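You operate a simulated robot arm through the tools that you are given. There is no shell and no other tool.

You are at the controls of a simulated robot arm. One attempt, no reset.

## Task
Sieve the soil into the clay pot and stand it on its saucer.
Fine: Slide the pot under the sieve first and wind till none is left; then stand the sieve at the table's end by the board stand, half-way back; leave the other pots and spill less than a teaspoon. Set down upright: soil sieve.
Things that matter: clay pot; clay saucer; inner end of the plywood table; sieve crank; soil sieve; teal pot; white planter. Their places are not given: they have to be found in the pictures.

Only the result counts: the job must be done as asked and must still hold three seconds after the hand-in. Knocking over, shifting, dropping, spilling or breaking anything else fails it.

## Robot
A 7-joint arm with a two-finger parallel gripper, fixed in place. Base frame: the origin is on the floor under the middle of its stand, x ahead of it, y to its left, z up; the work surface is at about z = 0.82. Units: m, rad, N and s.
With the tool pointing down near the work surface it reaches from about 0.48 to 0.92 m from the base axis. Its first joint turns from -2.007 to 2.007 rad. Payload 3.91 kg.
Tool frame: the origin (TCP) lies between the finger pads and is the grasp point; the fingertips stand 0.03 m ahead of it; z points along the fingers, y is the line along which they close. The gripper opens to 0.11 m. The fingers are 0.02 m wide and 0.01 m thick; the gripper's body (0.048 by 0.112 m) begins 0.055 m behind the TCP.
Orientation is told as [roll, pitch, yaw] about the base's x, y, z axes, in that order, counted from this pose: with the fingers straight down and closing along the base's y, the tool's x points along the base's -x, its y along +y and its z along -z.

## Interface
- The arm moves only by the tool move_arm. Its argument "plan" is a list that holds one entry, the list of rows, each a list of 7 numbers: the gripper command, from -1 (shut) to 1 (fully open), values between in proportion, then the shift along the tool's x, y, z in m, then the turn, a rotation vector about the tool's x, y, z in rad. In form: [[[jaw, x, y, z, rx, ry, rz], ...]]. A call has 1 to 20 rows; each row shifts and turns the commanded pose from where the row before left it, along the tool's axes as they then stand. Rows are played at 5 a second. More than 0.05 m and 0.15 rad between two rows, or a gripper value outside its range, and nothing of the call is played. A pose out of reach is approached as far as the arm can. The call stops where the force on the tool passes 50 N (or 10 N more than at its start, if that is more) or the arm is blocked; 0.2 s more then pass. Each finger travels about 0.153 m/s and halts on what it meets, pressing with about 29 N; the grip force reading is that of the motor and also rises with nothing between the fingers. The clock runs only during rows and for 0.2 s after the last one: add rows that do not move to give the fingers time. The reply holds the time, the measured pose of the TCP, the force on the tool along the base axes, the opening and the grip force, in the units named above and with some noise, with the torque about the TCP (base axes, N m) and any sound that the robot's microphone picked up, and new pictures: "views" is both (left out), scene, wrist or none.
- Cameras (640 x 400 px; columns grow to the right, rows downward): "scene" is fixed at [0.4003, -0.5009, 1.6284]; the picture's right is [0.95, -0.33, 0.00], its down [-0.19, -0.56, -0.80] and it looks along [0.26, 0.76, -0.59] (base axes); focal length 371 px, centre (320, 200). "wrist" rides on the gripper at [0.072, 0.017, -0.103] in the tool frame; the picture's right is [-0.23, 0.97, 0.00], its down [-0.76, -0.18, -0.62] and it looks along [-0.61, -0.14, 0.78] (tool axes); focal length 222 px, centre (320, 200).
- slide_trunk(by): slides the trunk up (or, below 0, down) by that many m; the arm rides with it, the base frame stays. It gives what a move gives, with no picture.
- pixel_to_xyz(camera, pixels): there is no depth. For up to 12 entries [column, row, z] of the newest picture of that camera ("zoom" is the newest enlarged one), the place [x, y] in the base frame at which the ray of that pixel passes the height z, good to about 0.003 m. It takes no simulated time.
- zoom(camera, box): a new picture of the part [left, top, right, bottom] of that camera's present view, enlarged. It takes no simulated time.
- finish_job(): hands the job in; it is judged then, once.

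Unless the task says otherwise, let go and move clear before handing in.

The tools are called after "Emit:" as a command line: name --argument value ..., lists and objects as JSON in quotes. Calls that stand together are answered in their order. move_arm: Moves the arm, as the interface text tells. Its arguments: {"type":"object","properties":{"plan":{"type":"array","items":{"type":"array","items":{"type":"array","items":{"type":"number"}}}},"views":{"type":"string","enum":["both","scene","wrist","none"]}},"required":["plan"]} The other tools are called the same way: slide_trunk (by) moves the trunk up or down; pixel_to_xyz (camera, pixels) gives the place at which the rays of pixels pass given heights; zoom (camera, box) takes an enlarged picture of a part of a camera's view; finish_job () hands the job in.

At the start:

```text
t: 0.0
eef_pos: [0.4559, 0.3158, 1.2825]
ee_rot: [0.0, 0.001, 0.0]
ft_force: [0.1, -0.3, -0.1]
wrist_torque: [0.0, 0.0, -0.01]
width: 0.11
gripper_force: 0.1
trunk travel left (down, up): [-0.725, 0.265]
```

scene: 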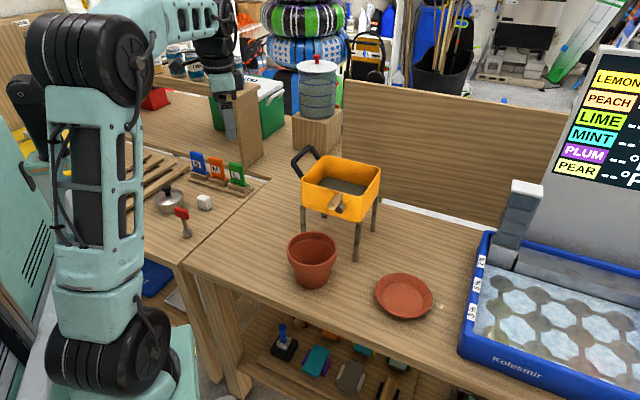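
wrist: 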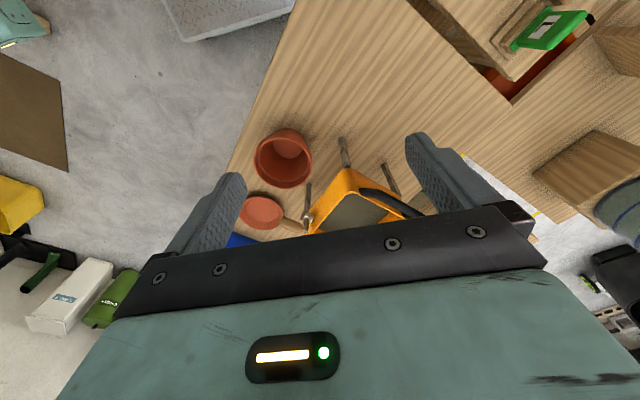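

The scene picture shows the orange sieve on four legs around (340,190), the clay pot at (312,258), the saucer at (403,296), and other objects. I'll zoom in for detail before moving.

Emit:
zoom --camera "scene" --box '[260, 130, 460, 330]'

Emit:
zoom --camera "wrist" --box '[220, 110, 440, 250]'

Emit:
zoom --camera "scene" --box '[100, 40, 360, 260]'

Emit:
pixel_to_xyz --camera "scene" --pixels '[[312, 258, 0.82], [312, 285, 0.82], [403, 312, 0.82], [403, 296, 0.83], [356, 258, 0.82], [304, 232, 0.82], [328, 215, 0.82], [374, 228, 0.82], [184, 264, 0.82], [280, 180, 0.82], [460, 350, 0.82], [485, 232, 0.82]]'

```text
2.00 times, centred on (360, 230) of scene
```

zoom: 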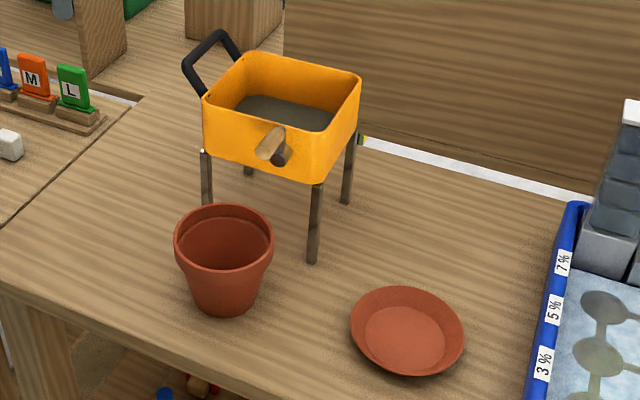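

```text
2.86 times, centred on (330, 180) of wrist
```

zoom: 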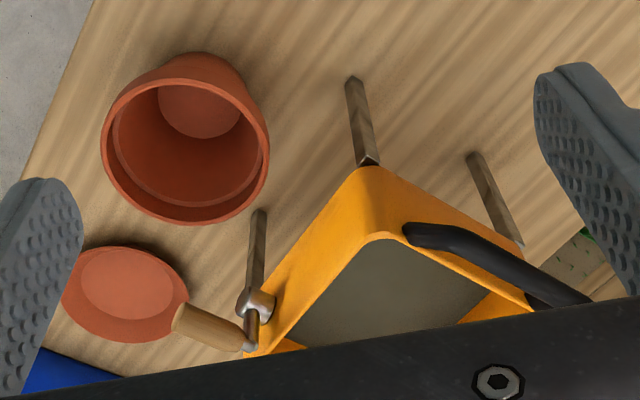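

```text
1.82 times, centred on (230, 150) of scene
```

zoom: 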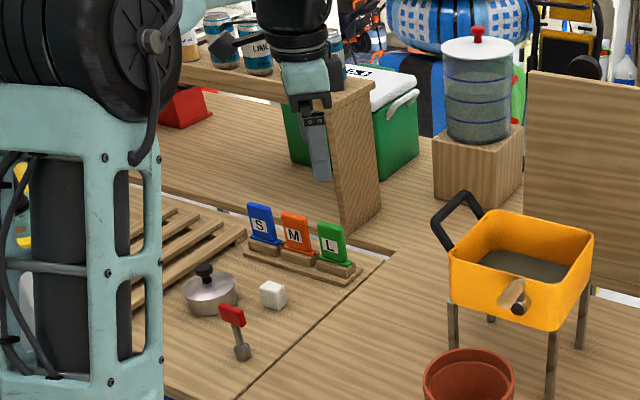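

```text
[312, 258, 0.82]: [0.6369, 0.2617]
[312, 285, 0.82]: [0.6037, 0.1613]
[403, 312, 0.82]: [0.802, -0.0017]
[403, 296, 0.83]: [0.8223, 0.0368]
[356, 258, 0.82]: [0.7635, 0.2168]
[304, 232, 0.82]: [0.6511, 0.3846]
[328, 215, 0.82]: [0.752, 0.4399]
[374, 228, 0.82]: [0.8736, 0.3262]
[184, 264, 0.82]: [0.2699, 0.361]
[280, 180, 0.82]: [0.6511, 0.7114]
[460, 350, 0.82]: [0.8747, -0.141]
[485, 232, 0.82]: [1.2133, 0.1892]
```

The plywood table seems to run from a seam near (184,264)-(255,195) to the blue tray at the right. I'll look closer at the shelf, the S/M/L boards and the sign to identify the "board stand" and the other pots.

Emit:
zoom --camera "scene" --box '[220, 290, 460, 400]'

Emit:
zoom --camera "scene" --box '[440, 30, 640, 400]'

Emit:
zoom --camera "scene" --box '[140, 140, 270, 270]'

Emit:
zoom --camera "wrist" --box '[440, 0, 640, 200]'

Emit:
zoom --camera "wrist" --box '[0, 0, 300, 340]'

```text
2.67 times, centred on (340, 345) of scene
```

zoom: 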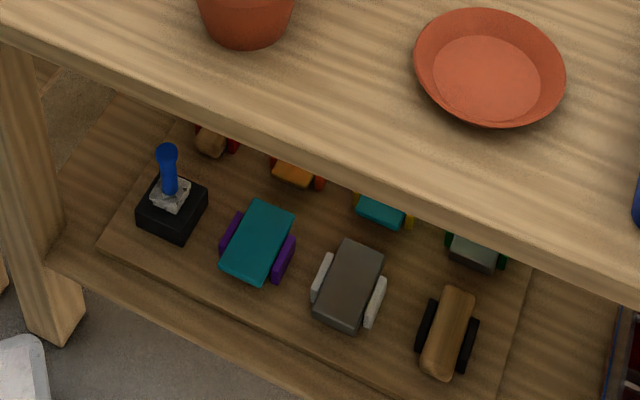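

```text
1.08 times, centred on (540, 215) of scene (not enlarged: the box is as wide or as high as the picture)
```

zoom: 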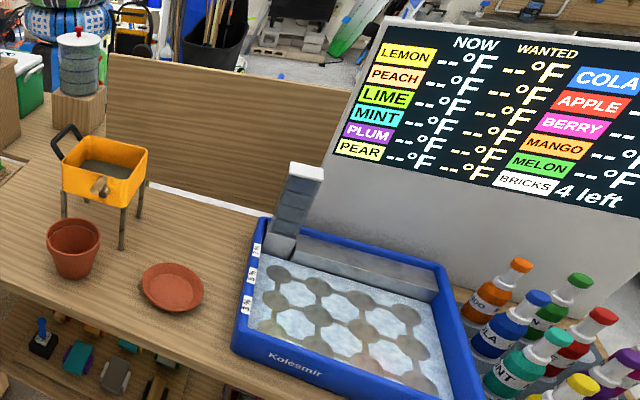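

```text
3.08 times, centred on (205, 205) of scene
```

zoom: 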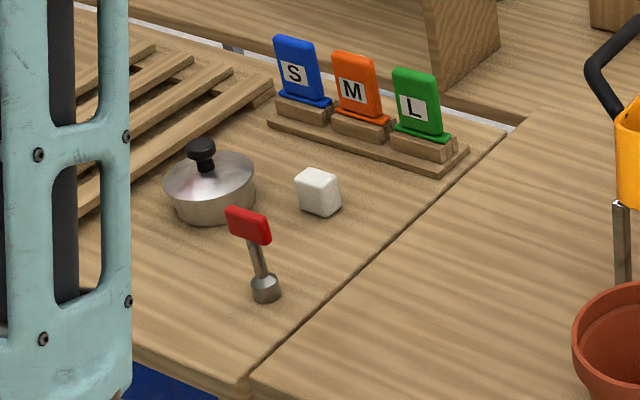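

```text
2.00 times, centred on (540, 100) of wrist
```

zoom: 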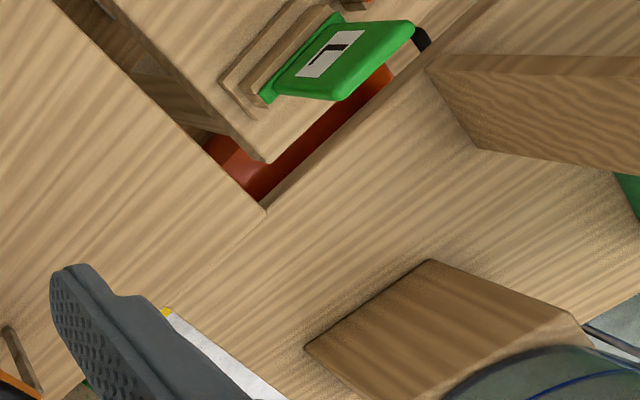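

```text
1.18 times, centred on (150, 170) of wrist
```

zoom: 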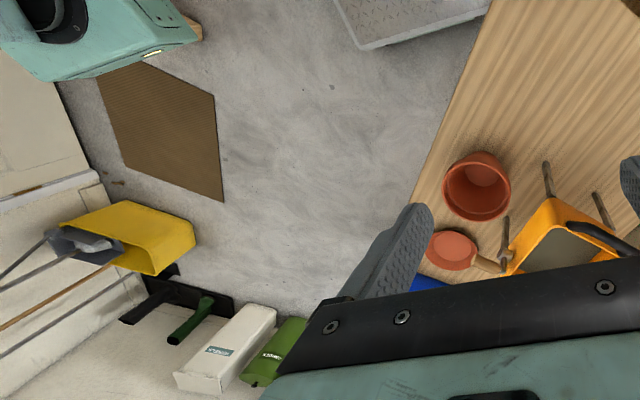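

The S/M/L boards in a rack beyond the table's left seam look like the "board stand"; so the left (inner) end is the target. I'll measure the sieve's feet, table corners, pot and saucer from both cameras.

Emit:
pixel_to_xyz --camera "scene" --pixels '[[356, 261, 0.82], [373.5, 231.5, 0.82], [324, 217.5, 0.82], [184, 268, 0.82], [240, 400, 0.82], [255, 192, 0.82], [436, 206, 0.82], [403, 318, 0.82], [377, 295, 0.84], [432, 297, 0.84], [403, 273, 0.84], [300, 205, 0.82]]'

Emit:
pixel_to_xyz --camera "wrist" --pixels '[[512, 103, 0.82], [230, 165, 0.82], [293, 0, 0.82], [341, 138, 0.82], [383, 164, 0.82], [308, 184, 0.82], [289, 148, 0.82], [408, 0, 0.82], [258, 212, 0.82], [468, 158, 0.82], [565, 220, 0.82], [300, 205, 0.82]]'

```text
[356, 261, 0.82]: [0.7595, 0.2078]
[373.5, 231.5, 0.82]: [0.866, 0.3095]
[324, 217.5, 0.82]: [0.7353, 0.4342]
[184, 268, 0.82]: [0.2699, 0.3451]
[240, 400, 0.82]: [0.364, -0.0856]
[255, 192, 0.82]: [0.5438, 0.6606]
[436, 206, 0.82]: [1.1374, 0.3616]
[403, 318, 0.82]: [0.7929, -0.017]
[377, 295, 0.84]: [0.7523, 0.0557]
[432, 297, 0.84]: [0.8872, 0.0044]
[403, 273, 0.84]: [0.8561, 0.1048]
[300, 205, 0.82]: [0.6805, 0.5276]
```

```text
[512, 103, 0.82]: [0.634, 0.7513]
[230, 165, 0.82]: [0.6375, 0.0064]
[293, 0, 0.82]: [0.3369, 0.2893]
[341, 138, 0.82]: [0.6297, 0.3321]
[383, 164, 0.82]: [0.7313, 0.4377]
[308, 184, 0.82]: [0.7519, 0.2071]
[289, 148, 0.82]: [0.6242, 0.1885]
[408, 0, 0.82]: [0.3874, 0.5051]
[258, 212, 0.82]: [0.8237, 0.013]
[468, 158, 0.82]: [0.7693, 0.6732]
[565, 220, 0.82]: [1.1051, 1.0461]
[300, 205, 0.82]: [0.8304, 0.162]
```

Sieve feet come out near (0.63,0.33), (0.757,0.208), (0.866,0.31), (0.735,0.435), with the crank face looking towards the robot, and the pot straight in front of it. I'll measure rim heights, crank and handle with more rays.

Emit:
pixel_to_xyz --camera "scene" --pixels '[[287, 250, 0.93], [337, 247.5, 0.93], [311, 231.5, 0.93], [312.5, 265, 0.93], [287, 250, 0.91], [337, 247.5, 0.91], [311, 231.5, 0.91], [312.5, 265, 0.91], [295, 277, 0.82], [328.5, 276.5, 0.82], [311, 289, 0.82], [311, 248, 0.92]]'

Emit:
pixel_to_xyz --camera "wrist" --pixels '[[254, 162, 0.93], [312, 160, 0.93], [282, 188, 0.93], [285, 131, 0.93], [254, 162, 0.91], [312, 160, 0.91], [282, 188, 0.91], [285, 131, 0.91], [308, 215, 0.98], [305, 231, 0.96], [279, 221, 0.96], [308, 215, 1.0]]'

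Emit:
zoom --camera "scene" --box '[285, 140, 395, 270]'

Emit:
zoom --camera "wrist" --box '[240, 150, 420, 240]'

```text
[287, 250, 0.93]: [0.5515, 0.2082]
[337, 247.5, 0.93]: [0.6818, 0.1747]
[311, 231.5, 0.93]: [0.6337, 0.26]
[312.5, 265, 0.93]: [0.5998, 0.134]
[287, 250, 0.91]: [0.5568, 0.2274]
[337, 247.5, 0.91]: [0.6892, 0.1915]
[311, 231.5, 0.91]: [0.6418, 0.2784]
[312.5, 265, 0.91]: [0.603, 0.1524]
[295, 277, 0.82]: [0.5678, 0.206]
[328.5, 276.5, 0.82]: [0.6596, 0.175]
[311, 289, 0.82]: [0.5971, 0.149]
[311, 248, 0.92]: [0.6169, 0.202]
```

```text
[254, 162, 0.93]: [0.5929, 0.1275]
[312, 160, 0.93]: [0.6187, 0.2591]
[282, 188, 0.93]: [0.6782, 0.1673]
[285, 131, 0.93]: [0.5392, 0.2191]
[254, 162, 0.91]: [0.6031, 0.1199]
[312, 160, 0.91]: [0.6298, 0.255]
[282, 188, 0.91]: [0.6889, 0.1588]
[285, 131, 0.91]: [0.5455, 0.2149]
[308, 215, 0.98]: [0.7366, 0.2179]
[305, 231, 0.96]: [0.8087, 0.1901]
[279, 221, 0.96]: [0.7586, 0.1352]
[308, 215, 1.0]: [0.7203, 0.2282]
```

```text
3.08 times, centred on (340, 205) of scene
```

zoom: 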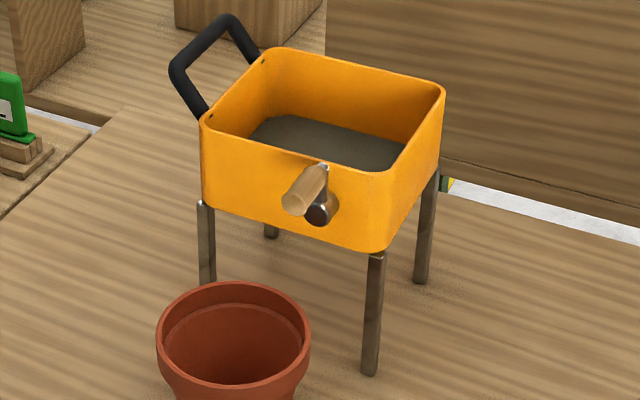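

```text
3.56 times, centred on (330, 195) of wrist
```

zoom: 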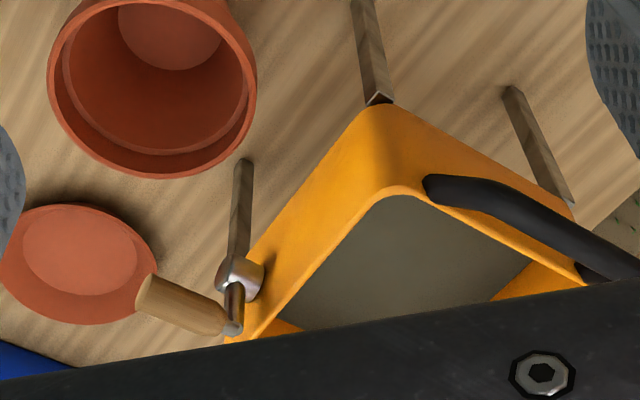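

Pot centre is about (0.613,0.191), rim near z 0.93, about 0.135 m across; it should fit between the front legs. I'll turn the wrist in place to look left for the teal pot and the white planter and see the boards better.

Emit:
move_arm --plan '[[[1, 0, 0, 0, 0, 0, -0.14], [1, 0, 0, 0, 0, 0, -0.14], [1, 0, 0, 0, 0, 0, -0.14], [1, 0, 0, 0, 0, 0, -0.14], [1, 0, 0, 0, 0, 0, -0.14], [1, 0, 0, 0, 0, 0, -0.14], [1, 0, 0, 0, 0, 0, -0.14], [1, 0, 0, 0, 0, 0, -0.14]]]'

Emit:
pixel_to_xyz --camera "scene" --pixels '[[357.9, 222.9, 0.94], [357.9, 222.9, 0.96], [302, 179.7, 1.03], [362.7, 195.9, 1.03], [379.9, 168.3, 1.03], [323.8, 156.3, 1.03], [340, 208, 0.98], [340, 208, 1.0], [331.2, 206.6, 1.0], [331.2, 206.6, 1.02], [341.6, 195.3, 1.02], [341.6, 195.3, 1.04]]'

```text
t: 1.8
eef_pos: [0.4563, 0.3155, 1.2833]
ee_rot: [0.001, 0.0, 1.122]
ft_force: [0.2, -0.5, 0.1]
wrist_torque: [0.02, 0.01, -0.01]
width: 0.1103
gripper_force: 0.0
trunk travel left (down, up): [-0.725, 0.265]
```

scene: 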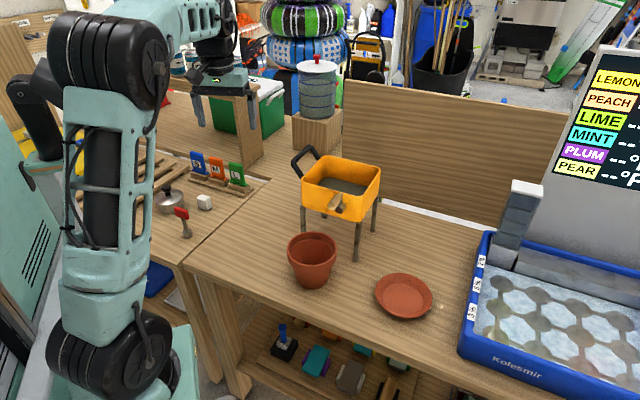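
wrist: 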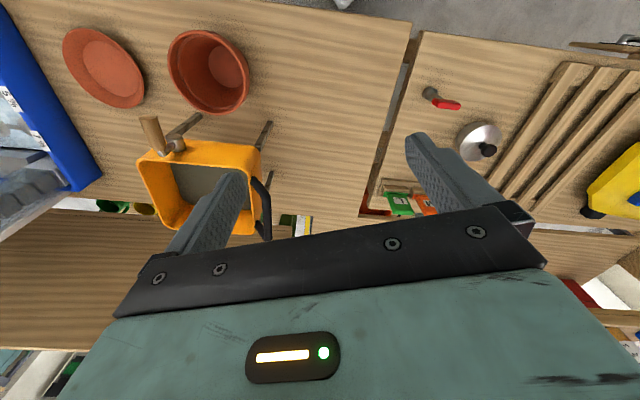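

```text
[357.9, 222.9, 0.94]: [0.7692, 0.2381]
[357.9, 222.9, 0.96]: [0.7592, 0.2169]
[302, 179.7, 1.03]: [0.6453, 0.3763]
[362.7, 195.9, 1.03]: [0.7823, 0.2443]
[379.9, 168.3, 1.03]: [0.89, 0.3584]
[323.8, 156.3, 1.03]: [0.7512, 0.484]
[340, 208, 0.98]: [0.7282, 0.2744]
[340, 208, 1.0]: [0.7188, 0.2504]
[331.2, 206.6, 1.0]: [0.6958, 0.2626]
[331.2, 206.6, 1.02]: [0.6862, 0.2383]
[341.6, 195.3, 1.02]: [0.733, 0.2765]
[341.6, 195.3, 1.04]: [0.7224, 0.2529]
```

The new wrist view shows the table's end seam at (400,80)-(380,190) with the boards beyond, pot and saucer, and small green/brown things behind the table near (120,207). I'll zoom on those and turn the other way.

Emit:
zoom --camera "wrist" --box '[30, 100, 330, 290]'

Emit:
zoom --camera "wrist" --box '[360, 0, 640, 240]'

Emit:
pixel_to_xyz --camera "wrist" --pixels '[[410, 22, 0.82], [372, 190, 0.82], [360, 217, 0.82], [70, 190, 0.82], [300, 217, 0.82], [260, 137, 0.82], [106, 66, 0.83], [215, 70, 0.825], [190, 0, 0.82], [300, 6, 0.82], [430, 30, 0.82], [60, 197, 0.82]]'

```text
2.11 times, centred on (180, 195) of wrist
```

zoom: 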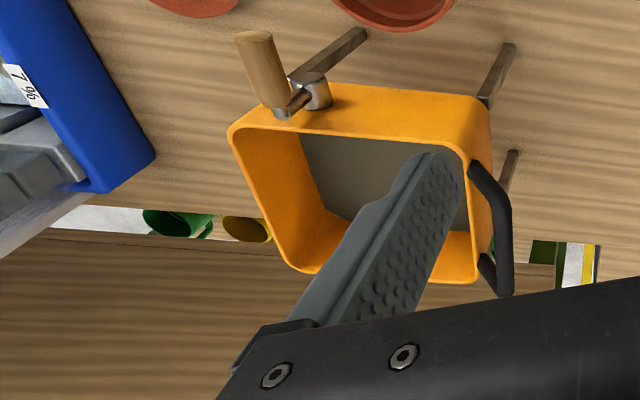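

```text
1.67 times, centred on (500, 120) of wrist
```

zoom: 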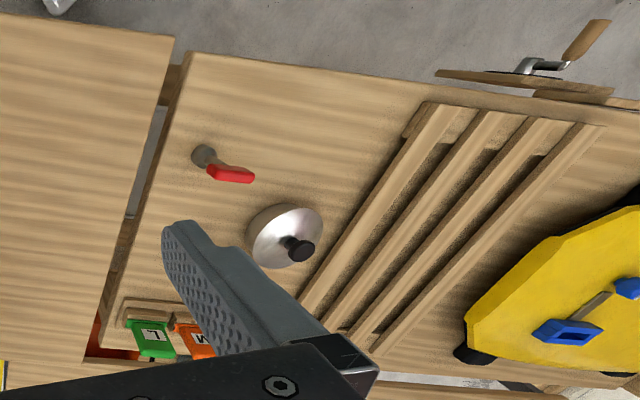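

```text
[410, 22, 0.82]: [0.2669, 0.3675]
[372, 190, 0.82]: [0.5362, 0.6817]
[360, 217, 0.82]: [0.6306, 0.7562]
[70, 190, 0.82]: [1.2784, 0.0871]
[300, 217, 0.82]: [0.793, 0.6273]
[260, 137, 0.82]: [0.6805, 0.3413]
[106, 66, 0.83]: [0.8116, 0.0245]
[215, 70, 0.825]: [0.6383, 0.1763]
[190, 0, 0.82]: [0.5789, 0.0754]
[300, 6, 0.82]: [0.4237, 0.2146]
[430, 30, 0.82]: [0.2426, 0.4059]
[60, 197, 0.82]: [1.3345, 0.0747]
```

The table end corners measure (0.268,0.364) and (0.632,0.755). No teal pot or white planter yet, so I'll turn the wrist the other way and look right.

Emit:
move_arm --plan '[[[1, 0, 0, 0, 0, 0, 0.15], [1, 0, 0, 0, 0, 0, 0.15], [1, 0, 0, 0, 0, 0, 0.15], [1, 0, 0, 0, 0, 0, 0.15], [1, 0, 0, 0, 0, 0, 0.15], [1, 0, 0, 0, 0, 0, 0.15], [1, 0, 0, 0, 0, 0, 0.15], [1, 0, 0, 0, 0, 0, 0.15], [1, 0, 0, 0, 0, 0, 0.15], [1, 0, 0, 0, 0, 0, 0.15], [1, 0, 0, 0, 0, 0, 0.15], [1, 0, 0, 0, 0, 0, 0.15]]]'

```text
t: 4.4
eef_pos: [0.4557, 0.316, 1.2827]
ee_rot: [0.002, 0.002, -0.682]
ft_force: [-0.6, 0.3, 0.2]
wrist_torque: [0.01, 0.0, 0.01]
width: 0.1102
gripper_force: 0.1
trunk travel left (down, up): [-0.725, 0.265]
```

scene: 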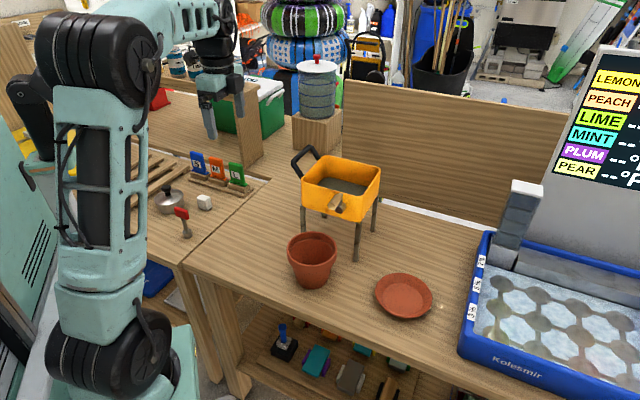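
wrist: 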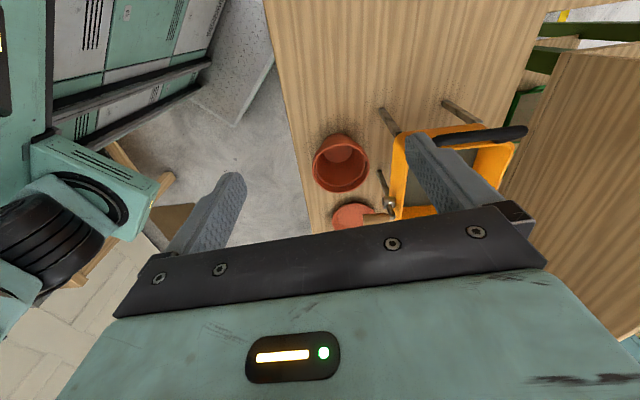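

Still no teal pot or planter in view, only pot, saucer and sieve. I'll carry the empty hand to the right at height to see the table's other end and what lies past the tray.

Emit:
move_arm --plan '[[[1, -0.0324, -0.03, -0.00875, 0, 0, 0], [1, -0.0324, -0.03, -0.00875, 0, 0, 0], [1, -0.0324, -0.03, -0.00875, 0, 0, 0], [1, -0.0324, -0.03, -0.00875, 0, 0, 0], [1, -0.0324, -0.03, -0.00875, 0, 0, 0], [1, -0.0324, -0.03, -0.00875, 0, 0, 0], [1, -0.0324, -0.03, -0.00875, 0, 0, 0], [1, -0.0324, -0.03, -0.00875, 0, 0, 0]]]'

```text
t: 6.2
eef_pos: [0.5071, -0.0339, 1.3548]
ee_rot: [0.0, 0.0, -0.677]
ft_force: [0.4, 0.5, -0.3]
wrist_torque: [0.0, -0.04, -0.01]
width: 0.1103
gripper_force: 0.1
trunk travel left (down, up): [-0.725, 0.265]
```

scene: 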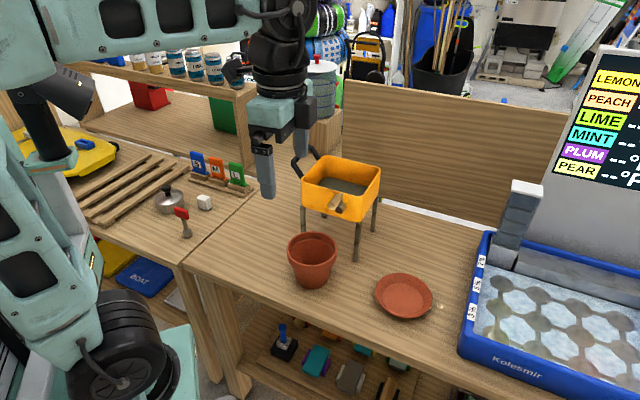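
wrist: 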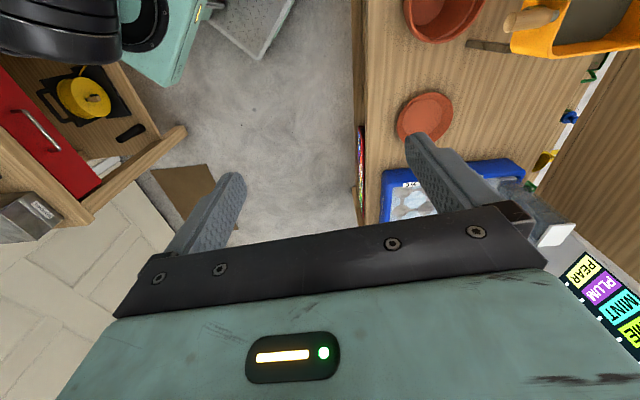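

The tray with the sign sits on the right of the plywood table, and there is a third bench with a red drawer at the robot's right. I'll turn further right to look at that bench.

Emit:
move_arm --plan '[[[1, 0, 0, 0, 0, 0, 0.15], [1, 0, 0, 0, 0, 0, 0.15], [1, 0, 0, 0, 0, 0, 0.15], [1, 0, 0, 0, 0, 0, 0.15], [1, 0, 0, 0, 0, 0, 0.15], [1, 0, 0, 0, 0, 0, 0.15], [1, 0, 0, 0, 0, 0, 0.15], [1, 0, 0, 0, 0, 0, 0.15], [1, 0, 0, 0, 0, 0, 0.15]]]' --views "wrist"

```text
t: 8.2
eef_pos: [0.5075, -0.0342, 1.3533]
ee_rot: [-0.001, 0.0, -2.03]
ft_force: [-0.2, 0.4, 0.7]
wrist_torque: [0.0, -0.03, -0.02]
width: 0.1102
gripper_force: 0.1
trunk travel left (down, up): [-0.725, 0.265]
```

wrist: 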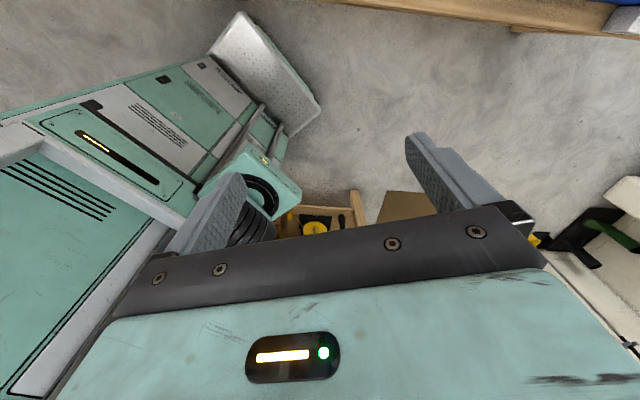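

Nothing relevant on that side, and the wrist turns that far fine. Next I'll set the hand's heading towards the sieve (yaw -2.356) and pitch it up towards horizontal at a safe height, to look at the sieve and the area behind.

Emit:
move_arm --plan '[[[1, 0, 0, 0, 0, 0, 0.15], [1, 0, 0, 0, 0, 0, 0.15], [1, 0, 0, 0, 0, 0, 0.026], [1, 0, 0, 0, 0, 0.15, 0], [1, 0, 0, 0, 0, 0.15, 0], [1, 0, 0, 0, 0, 0.15, 0], [1, 0, 0, 0, 0, 0.15, 0], [1, 0, 0, 0, 0, 0.15, 0]]]'

```text
t: 10.0
eef_pos: [0.5673, -0.0106, 1.2974]
ee_rot: [0.0, 0.7, -2.355]
ft_force: [0.1, 0.7, -0.8]
wrist_torque: [0.01, 0.05, 0.02]
width: 0.1098
gripper_force: 0.0
out of reach, approached as far as the arm can: row 5, 6, 7, 8
trunk travel left (down, up): [-0.725, 0.265]
```

scene: 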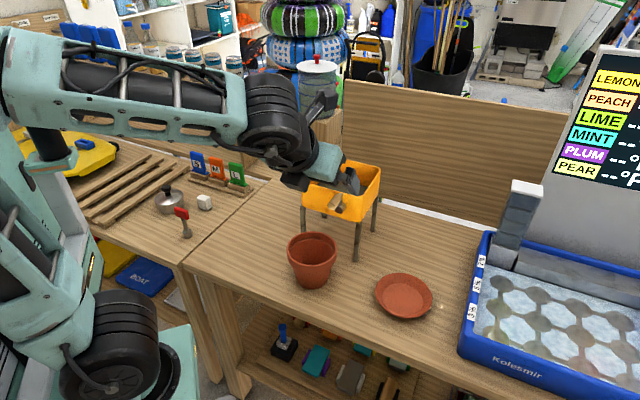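
wrist: 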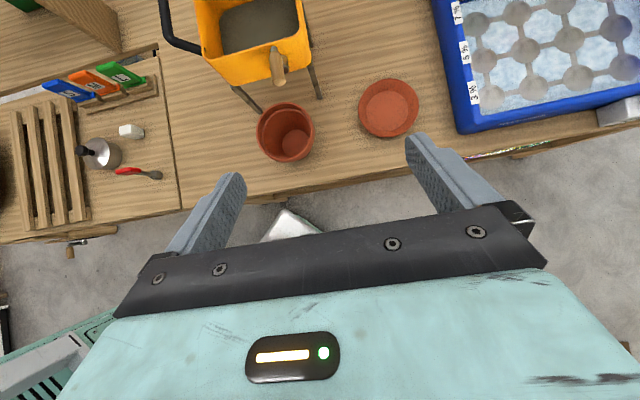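

The arm stopped short at pitch 0.70 (too folded near the base), but the wrist view now shows sieve, crank at (277,65), pot (285,130), saucer (388,107) and boards (95,80). I'll zoom on these.

Emit:
zoom --camera "wrist" --box '[150, 0, 350, 120]'

Emit:
zoom --camera "wrist" --box '[0, 0, 200, 260]'

Emit:
zoom --camera "scene" --box '[240, 70, 400, 230]'

Emit:
pixel_to_xyz --camera "wrist" --pixels '[[262, 112, 0.82], [320, 97, 0.82], [294, 143, 0.825], [388, 107, 0.825], [179, 211, 0.82], [155, 47, 0.82], [456, 125, 0.82], [277, 50, 1.01], [280, 80, 1.04], [420, 85, 0.84], [358, 105, 0.84], [390, 138, 0.83]]'

```text
3.20 times, centred on (250, 60) of wrist
```

zoom: 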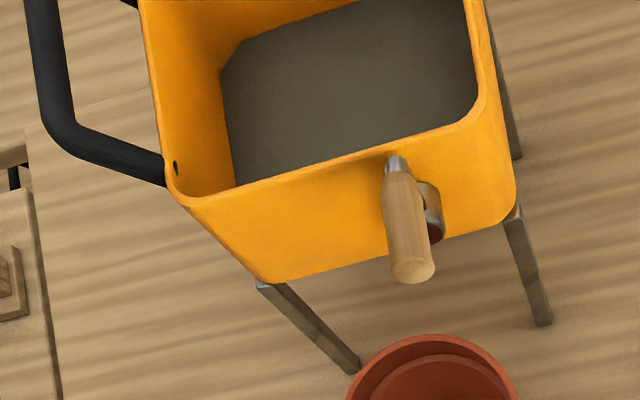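

```text
1.54 times, centred on (100, 130) of wrist
```

zoom: 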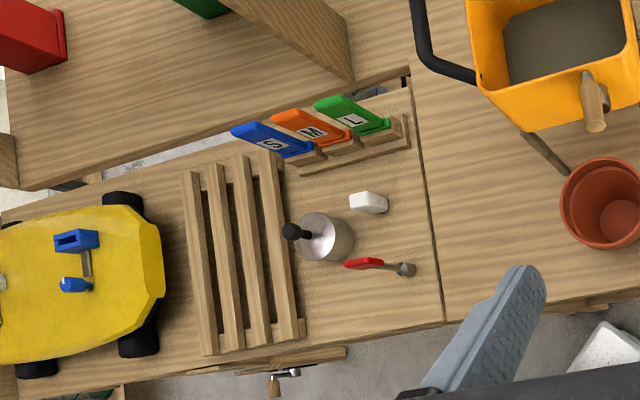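

```text
2.50 times, centred on (320, 150) of scene
```

zoom: 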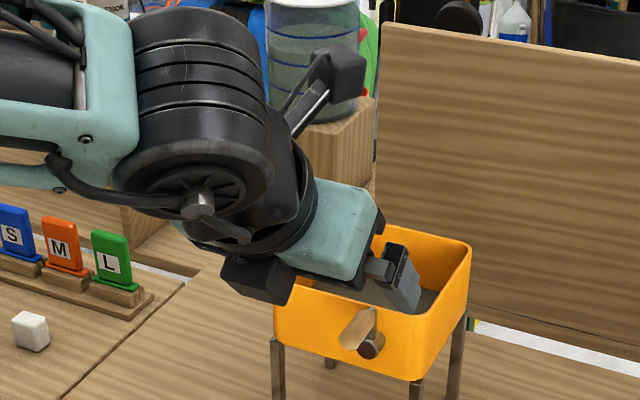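

```text
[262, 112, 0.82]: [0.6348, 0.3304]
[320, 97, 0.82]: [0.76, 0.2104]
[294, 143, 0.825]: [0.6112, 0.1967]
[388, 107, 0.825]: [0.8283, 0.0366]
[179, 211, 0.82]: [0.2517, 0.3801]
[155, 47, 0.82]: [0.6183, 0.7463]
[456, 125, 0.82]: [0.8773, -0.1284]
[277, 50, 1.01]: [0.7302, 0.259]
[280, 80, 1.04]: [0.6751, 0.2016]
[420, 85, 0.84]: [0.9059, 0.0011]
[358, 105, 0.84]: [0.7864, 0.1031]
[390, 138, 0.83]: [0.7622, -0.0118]
```

Let me zoom on the shelves at the scene's upper left and other background areas to find the teal pot and white planter.

Emit:
zoom --camera "scene" --box '[60, 0, 280, 90]'

Emit:
zoom --camera "scene" --box '[380, 0, 600, 110]'

Emit:
zoom --camera "scene" --box '[0, 100, 200, 400]'

```text
2.91 times, centred on (170, 45) of scene
```

zoom: 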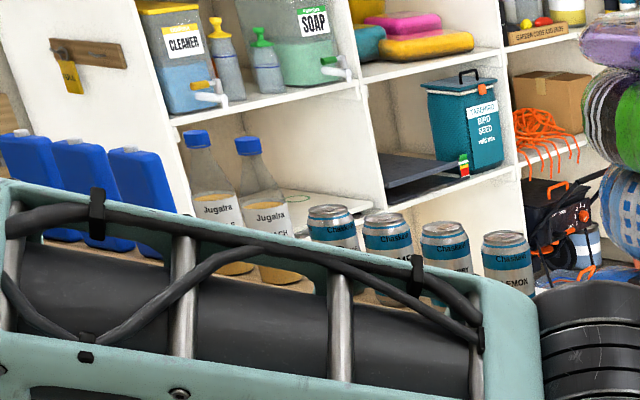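

```text
2.91 times, centred on (490, 55) of scene
```

zoom: 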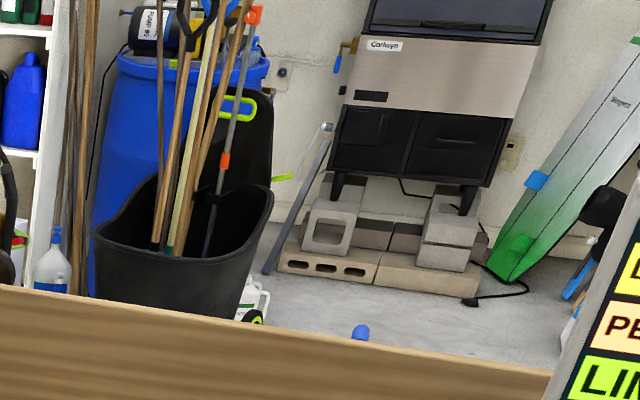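

```text
1.33 times, centred on (100, 250) of scene
```

zoom: 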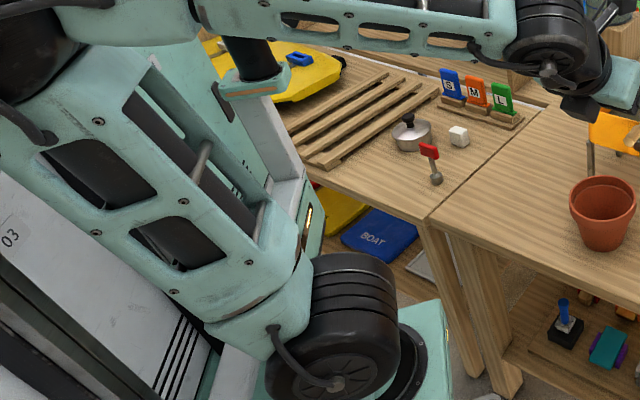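

No teal pot or planter anywhere near the work; I'll watch for them. Now I'll test whether a near-horizontal hand pose is reachable lower down and further out, in free space in front of the table.

Emit:
move_arm --plan '[[[1, -0.0245, 0.0128, 0.0275, 0, 0, 0], [1, -0.0245, 0.0128, 0.0275, 0, 0, 0], [1, -0.0245, 0.0128, 0.0275, 0, 0, 0], [1, -0.0245, 0.0128, 0.0275, 0, 0, 0], [1, 0, 0, 0, 0.0923, 0, -0.1097], [1, 0, 0, 0, 0.0923, 0, -0.1097], [1, 0, 0, 0, 0.0923, 0, -0.1097], [1, 0, 0, 0, 0, 0.14, 0], [1, 0, 0, 0, 0, 0.14, 0], [1, 0, 0, 0, 0, 0.14, 0], [1, 0, 0, 0, 0, 0.14, 0], [1, 0, 0, 0, 0, 0.14, 0]]]'

```text
t: 12.6
eef_pos: [0.5996, -0.0508, 1.1509]
ee_rot: [-0.002, 1.402, -1.925]
ft_force: [-0.6, -0.3, 0.6]
wrist_torque: [-0.02, 0.03, -0.03]
width: 0.1099
gripper_force: 0.0
trunk travel left (down, up): [-0.725, 0.265]
```

scene: 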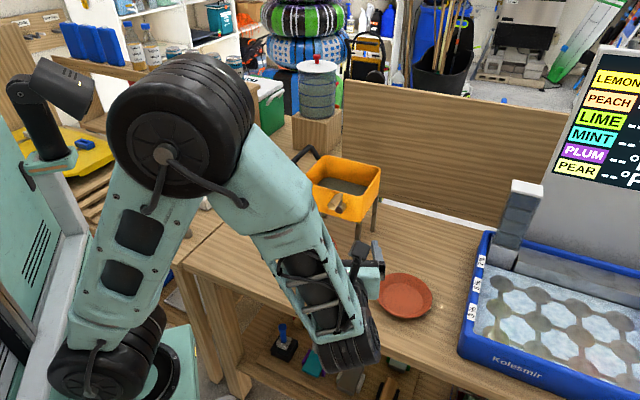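
wrist: 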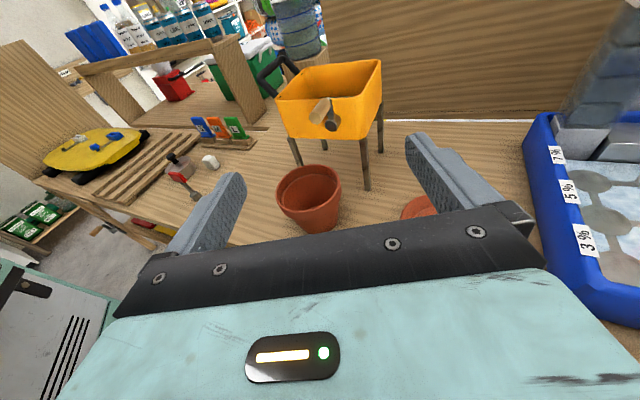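

The near-horizontal pose (pitch 1.40, heading 70°) is reachable, and the wrist camera gives a fine view of sieve (330,95), crank (325,115), pot (308,195). I'll zoom for detailed measurement.

Emit:
zoom --camera "wrist" --box '[240, 40, 420, 240]'

Emit:
zoom --camera "wrist" --box '[130, 20, 290, 220]'

Emit:
zoom --camera "wrist" --box '[250, 50, 400, 140]'

Emit:
zoom --camera "scene" --box '[220, 180, 420, 400]'

```text
2.00 times, centred on (330, 140) of wrist
```

zoom: 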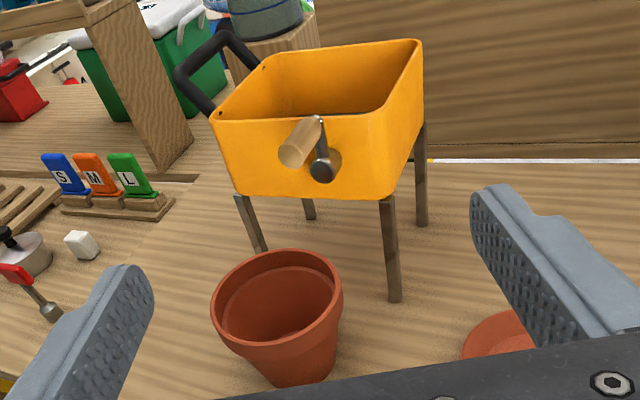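

```text
2.00 times, centred on (210, 120) of wrist
```

zoom: 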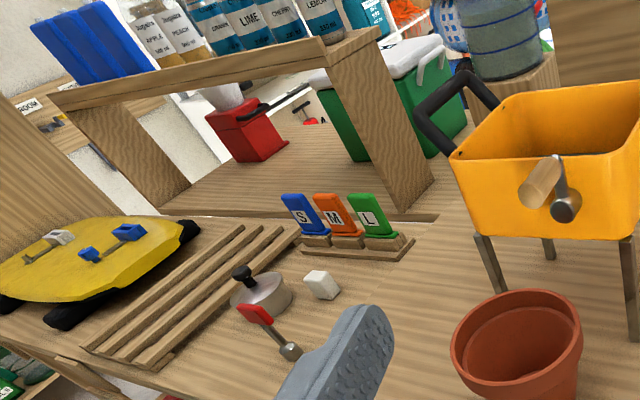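

```text
4.27 times, centred on (325, 95) of wrist
```

zoom: 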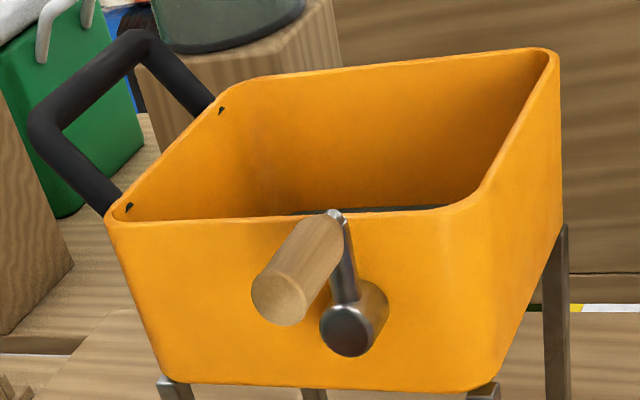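

```text
1.82 times, centred on (320, 290) of scene
```

zoom: 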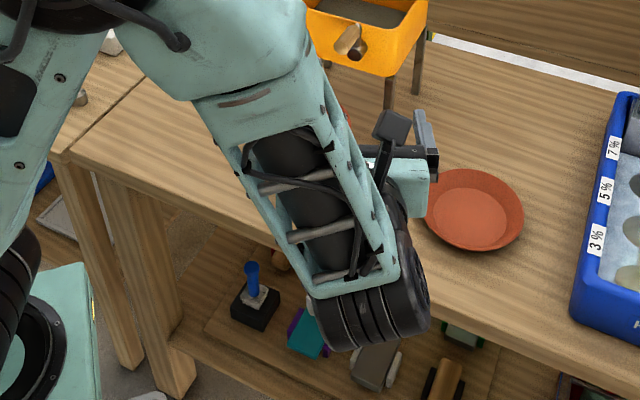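

I'll triangulate the crank hub, the handle's ends and rim corners from this view and the scene view.

Emit:
pixel_to_xyz --camera "wrist" --pixels '[[331.3, 125, 1.0], [331.3, 125, 1.02], [315.6, 118, 1.02], [315.6, 118, 1.05], [328.5, 100.9, 1.04], [328.5, 100.9, 1.06], [275.5, 97.5, 1.05], [370, 98, 1.05], [380.5, 60, 1.05], [301, 69, 1.05], [308, 232, 0.82], [367, 190, 0.82]]'

Emit:
pixel_to_xyz --camera "scene" --pixels '[[340, 208, 1.0], [340, 208, 1.02], [331.2, 206.6, 1.02], [331.2, 206.6, 1.05], [342, 194, 1.04], [342, 194, 1.06], [302, 181, 1.05], [363.7, 199, 1.05], [381, 168, 1.05], [325, 157, 1.05], [293, 158, 1.09], [310, 147, 1.09]]'

Emit:
zoom --camera "scene" --box '[290, 140, 390, 230]'

```text
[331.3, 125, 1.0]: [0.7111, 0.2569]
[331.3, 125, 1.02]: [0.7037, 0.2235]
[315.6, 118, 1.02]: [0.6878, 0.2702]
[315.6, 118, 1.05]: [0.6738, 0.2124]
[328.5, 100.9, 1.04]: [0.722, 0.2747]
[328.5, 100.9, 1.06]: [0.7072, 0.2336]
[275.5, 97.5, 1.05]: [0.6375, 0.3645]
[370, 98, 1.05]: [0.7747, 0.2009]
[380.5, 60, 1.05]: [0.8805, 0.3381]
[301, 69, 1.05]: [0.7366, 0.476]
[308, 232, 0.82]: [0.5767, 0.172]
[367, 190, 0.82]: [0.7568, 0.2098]
```

```text
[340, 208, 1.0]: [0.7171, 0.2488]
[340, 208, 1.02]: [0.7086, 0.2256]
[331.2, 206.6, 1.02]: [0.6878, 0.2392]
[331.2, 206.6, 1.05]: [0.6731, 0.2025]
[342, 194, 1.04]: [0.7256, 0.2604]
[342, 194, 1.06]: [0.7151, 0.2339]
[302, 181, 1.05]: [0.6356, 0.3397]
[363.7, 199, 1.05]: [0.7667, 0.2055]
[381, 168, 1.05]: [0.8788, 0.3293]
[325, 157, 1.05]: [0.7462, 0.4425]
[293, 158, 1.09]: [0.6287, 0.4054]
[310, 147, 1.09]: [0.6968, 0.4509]
```

```text
4.44 times, centred on (340, 185) of scene
```

zoom: 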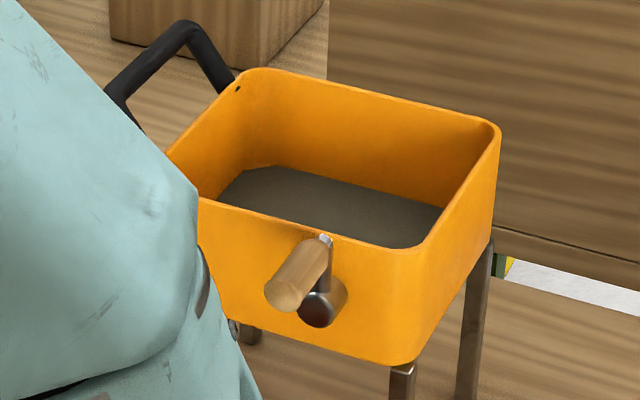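

The crank hub comes out near (0.703,0.22,1.02), with the handle at about 0.042 m above it. I'll refine the pot's centre and rim height next.

Emit:
pixel_to_xyz --camera "wrist" --pixels '[[317.5, 233, 0.82], [309, 190, 0.93], [276, 194, 0.93], [341.5, 189, 0.93], [310, 165, 0.93], [306, 216, 0.93], [304, 227, 0.82], [335, 219, 0.82], [281, 209, 0.9], [333, 203, 0.9], [309, 190, 0.92], [309, 190, 0.94]]'

Emit:
zoom --camera "wrist" --box '[260, 150, 360, 245]'

```text
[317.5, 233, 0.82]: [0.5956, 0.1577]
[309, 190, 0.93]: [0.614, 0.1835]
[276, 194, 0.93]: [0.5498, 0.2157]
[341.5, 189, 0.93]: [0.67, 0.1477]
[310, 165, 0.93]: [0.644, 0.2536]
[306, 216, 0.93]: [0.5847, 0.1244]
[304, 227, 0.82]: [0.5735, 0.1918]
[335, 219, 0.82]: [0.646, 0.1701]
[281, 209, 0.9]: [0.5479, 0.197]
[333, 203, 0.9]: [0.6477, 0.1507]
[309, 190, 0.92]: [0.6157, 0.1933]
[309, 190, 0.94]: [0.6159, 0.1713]
```

```text
4.21 times, centred on (310, 198) of wrist
```

zoom: 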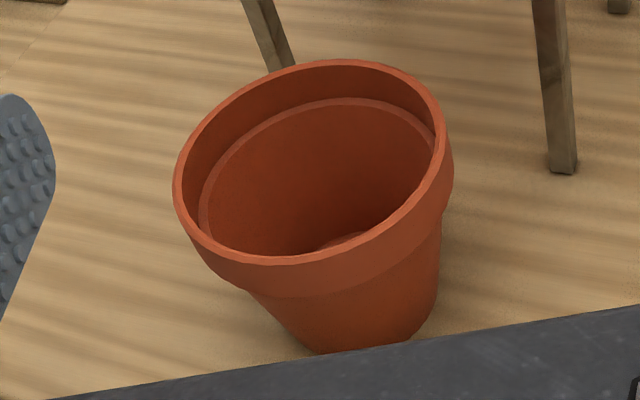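

The pot is about (0.613,0.190), rim at 0.922, body about 0.09 wide, straight in front of the sieve's middle. I'll bring the hand low behind the pot, fingers part-open, to push it in along the normal; first move to a check pose above table level.

Emit:
move_arm --plan '[[[0.27, -0.0259, -0.0225, 0.028, 0, 0, 0], [0.27, -0.0259, -0.0225, 0.028, 0, 0, 0], [0.27, -0.0259, -0.0225, 0.028, 0, 0, 0], [0.27, -0.0259, -0.0225, 0.028, 0, 0, 0], [0.27, -0.0259, -0.0225, 0.028, 0, 0, 0], [0.27, 0, 0, 0, -0.113, 0, 0.0193], [0.27, 0, 0, 0, -0.113, 0, 0.0193], [0.27, 0, 0, 0, -0.113, 0, 0.0193], [0.27, 0, 0, 0, 0, -0.042, 0]]]'

```text
t: 14.6
eef_pos: [0.5867, 0.1056, 0.9707]
ee_rot: [-0.001, 1.357, -2.27]
ft_force: [0.1, 1.2, 0.1]
wrist_torque: [-0.01, 0.03, -0.02]
width: 0.0697
gripper_force: 0.0
out of reach, approached as far as the arm can: row 3, 4, 6, 7, 8
trunk travel left (down, up): [-0.725, 0.265]
```

scene: 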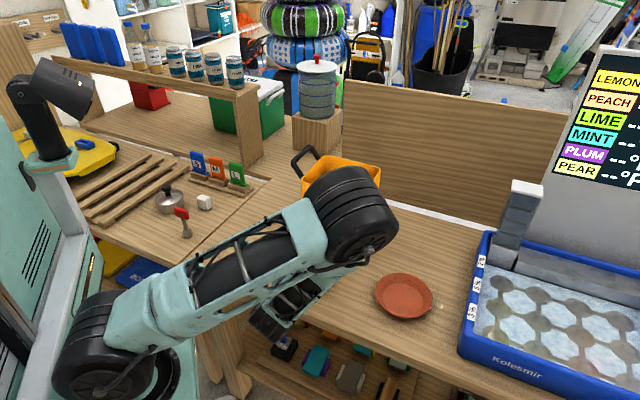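
wrist: 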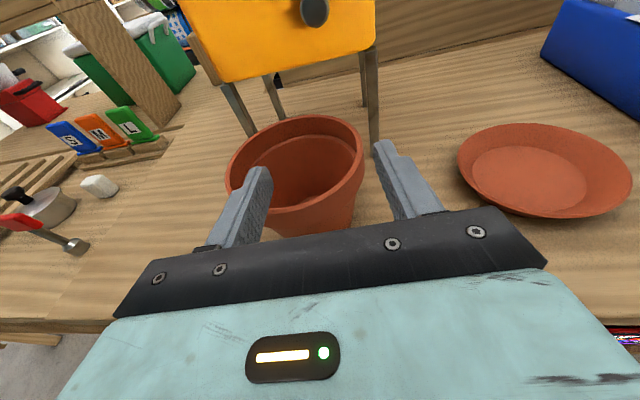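

The arm folded so the elbow swung forward over the table (350,215), and it reports being out of reach; that is risky near the sieve. I'll back out the way I came and then use a lower trunk so the elbow stays up and behind.

Emit:
move_arm --plan '[[[0.27, 0.0254, 0.0184, -0.0245, 0, 0, 0], [0.27, 0.0254, 0.0184, -0.0245, 0, 0, 0], [0.27, 0.0254, 0.0184, -0.0245, 0, 0, 0], [0.27, 0.0254, 0.0184, -0.0245, 0, 0, 0], [0.27, 0.0254, 0.0184, -0.0245, 0, 0, 0], [0.27, 0.0254, 0.0184, -0.0245, 0, 0, 0]]]'

```text
t: 16.0
eef_pos: [0.6324, -0.0466, 1.1403]
ee_rot: [-0.007, 1.357, -2.275]
ft_force: [0.9, 0.0, 0.7]
wrist_torque: [0.02, 0.04, 0.01]
width: 0.07
gripper_force: 0.0
out of reach, approached as far as the arm can: row 1, 2, 3
trunk travel left (down, up): [-0.725, 0.265]
```

scene: 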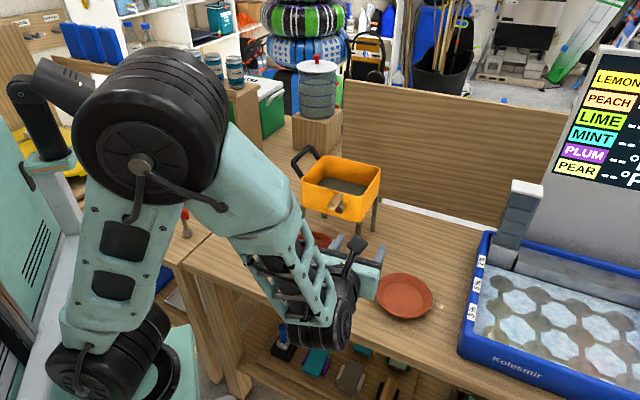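
wrist: 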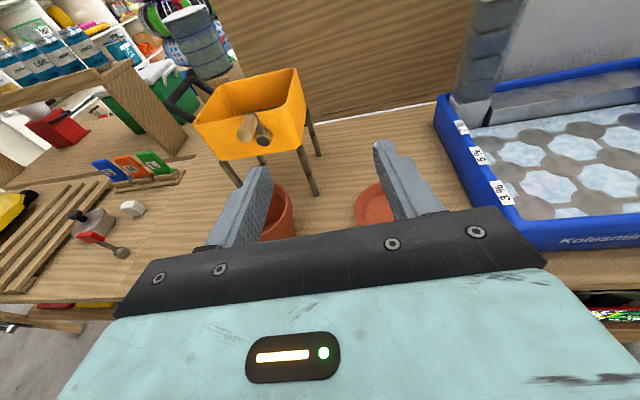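

The elbow is back up and the sieve, pot and saucer are untouched. I'll raise the hand 0.28 m, turn the heading to about 75° so the wrist stays further from the base, then slide the trunk down by the same amount.

Emit:
move_arm --plan '[[[1, 0.0456, 0, -0.0099, 0, 0, 0], [1, 0.0456, 0, -0.0099, 0, 0, 0], [1, 0.0456, 0, -0.0099, 0, 0, 0], [1, 0.0456, 0, -0.0099, 0, 0, 0], [1, 0.0456, 0, -0.0099, 0, 0, 0], [1, 0.0456, 0, -0.0099, 0, 0, 0], [1, 0, 0, 0, 0.1438, 0, -0.0313], [1, 0, 0, 0, 0.1438, 0, -0.0313], [1, 0, 0, 0, 0.1438, 0, -0.0313]]]' --views "scene"

```text
t: 18.0
eef_pos: [0.6307, -0.0473, 1.4215]
ee_rot: [-0.001, 1.357, -1.823]
ft_force: [-1.4, -0.4, -0.2]
wrist_torque: [-0.03, -0.04, -0.03]
width: 0.11
gripper_force: 0.0
trunk travel left (down, up): [-0.725, 0.265]
```

scene: 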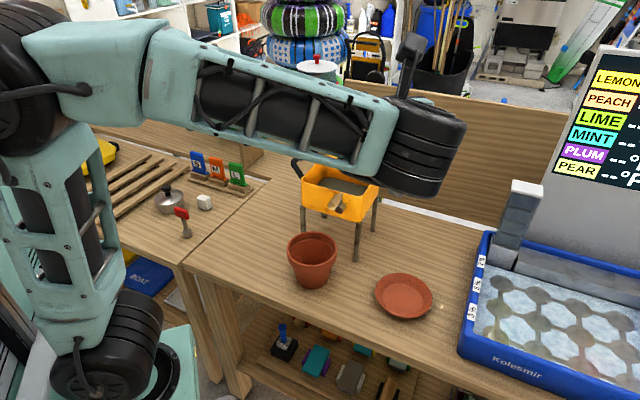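

The hand is raised at z 1.42 with elbow high and behind. Now the trunk goes down 0.28.

Emit:
slide_trunk --by -0.28

```text
t: 20.8
eef_pos: [0.6327, -0.048, 1.1412]
ee_rot: [-0.002, 1.355, -1.826]
ft_force: [-0.1, -0.5, -0.4]
wrist_torque: [-0.01, 0.0, -0.02]
width: 0.1101
gripper_force: 0.2
trunk travel left (down, up): [-0.445, 0.545]
```

Trunk is down and TCP at z 1.14. Next to a pre-grasp point 0.14 m short of the pot at z 0.95.

Emit:
move_arm --plan '[[[1, -0.0335, -0.0158, 0.0248, 0, 0, 0], [1, -0.0335, -0.0158, 0.0248, 0, 0, 0], [1, -0.0335, -0.0158, 0.0248, 0, 0, 0], [1, -0.0335, -0.0158, 0.0248, 0, 0, 0], [1, -0.0335, -0.0158, 0.0248, 0, 0, 0]]]'

```text
t: 22.0
eef_pos: [0.5753, 0.0555, 0.9504]
ee_rot: [0.002, 1.357, -1.824]
ft_force: [-0.5, -0.5, -0.8]
wrist_torque: [-0.01, 0.03, -0.01]
width: 0.11
gripper_force: 0.0
trunk travel left (down, up): [-0.445, 0.545]
```

scene: 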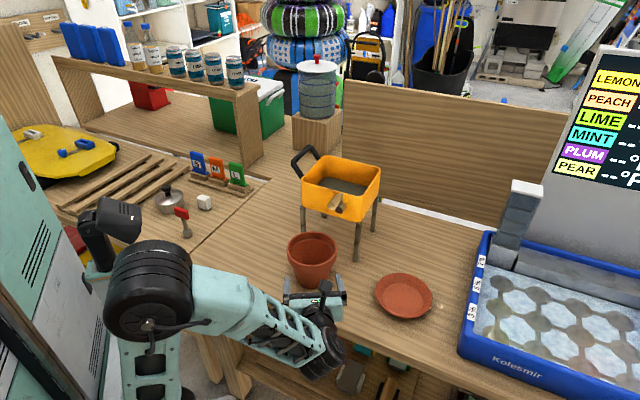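
wrist: 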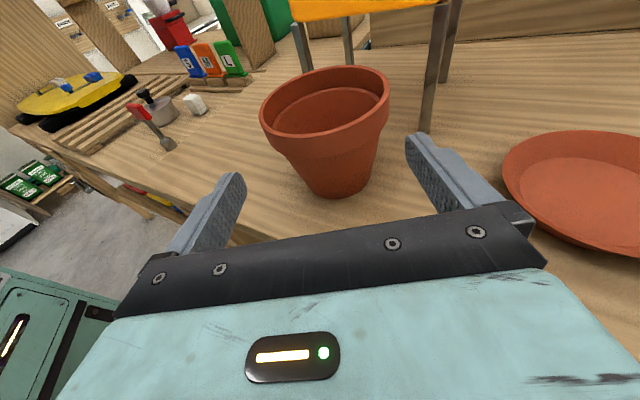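

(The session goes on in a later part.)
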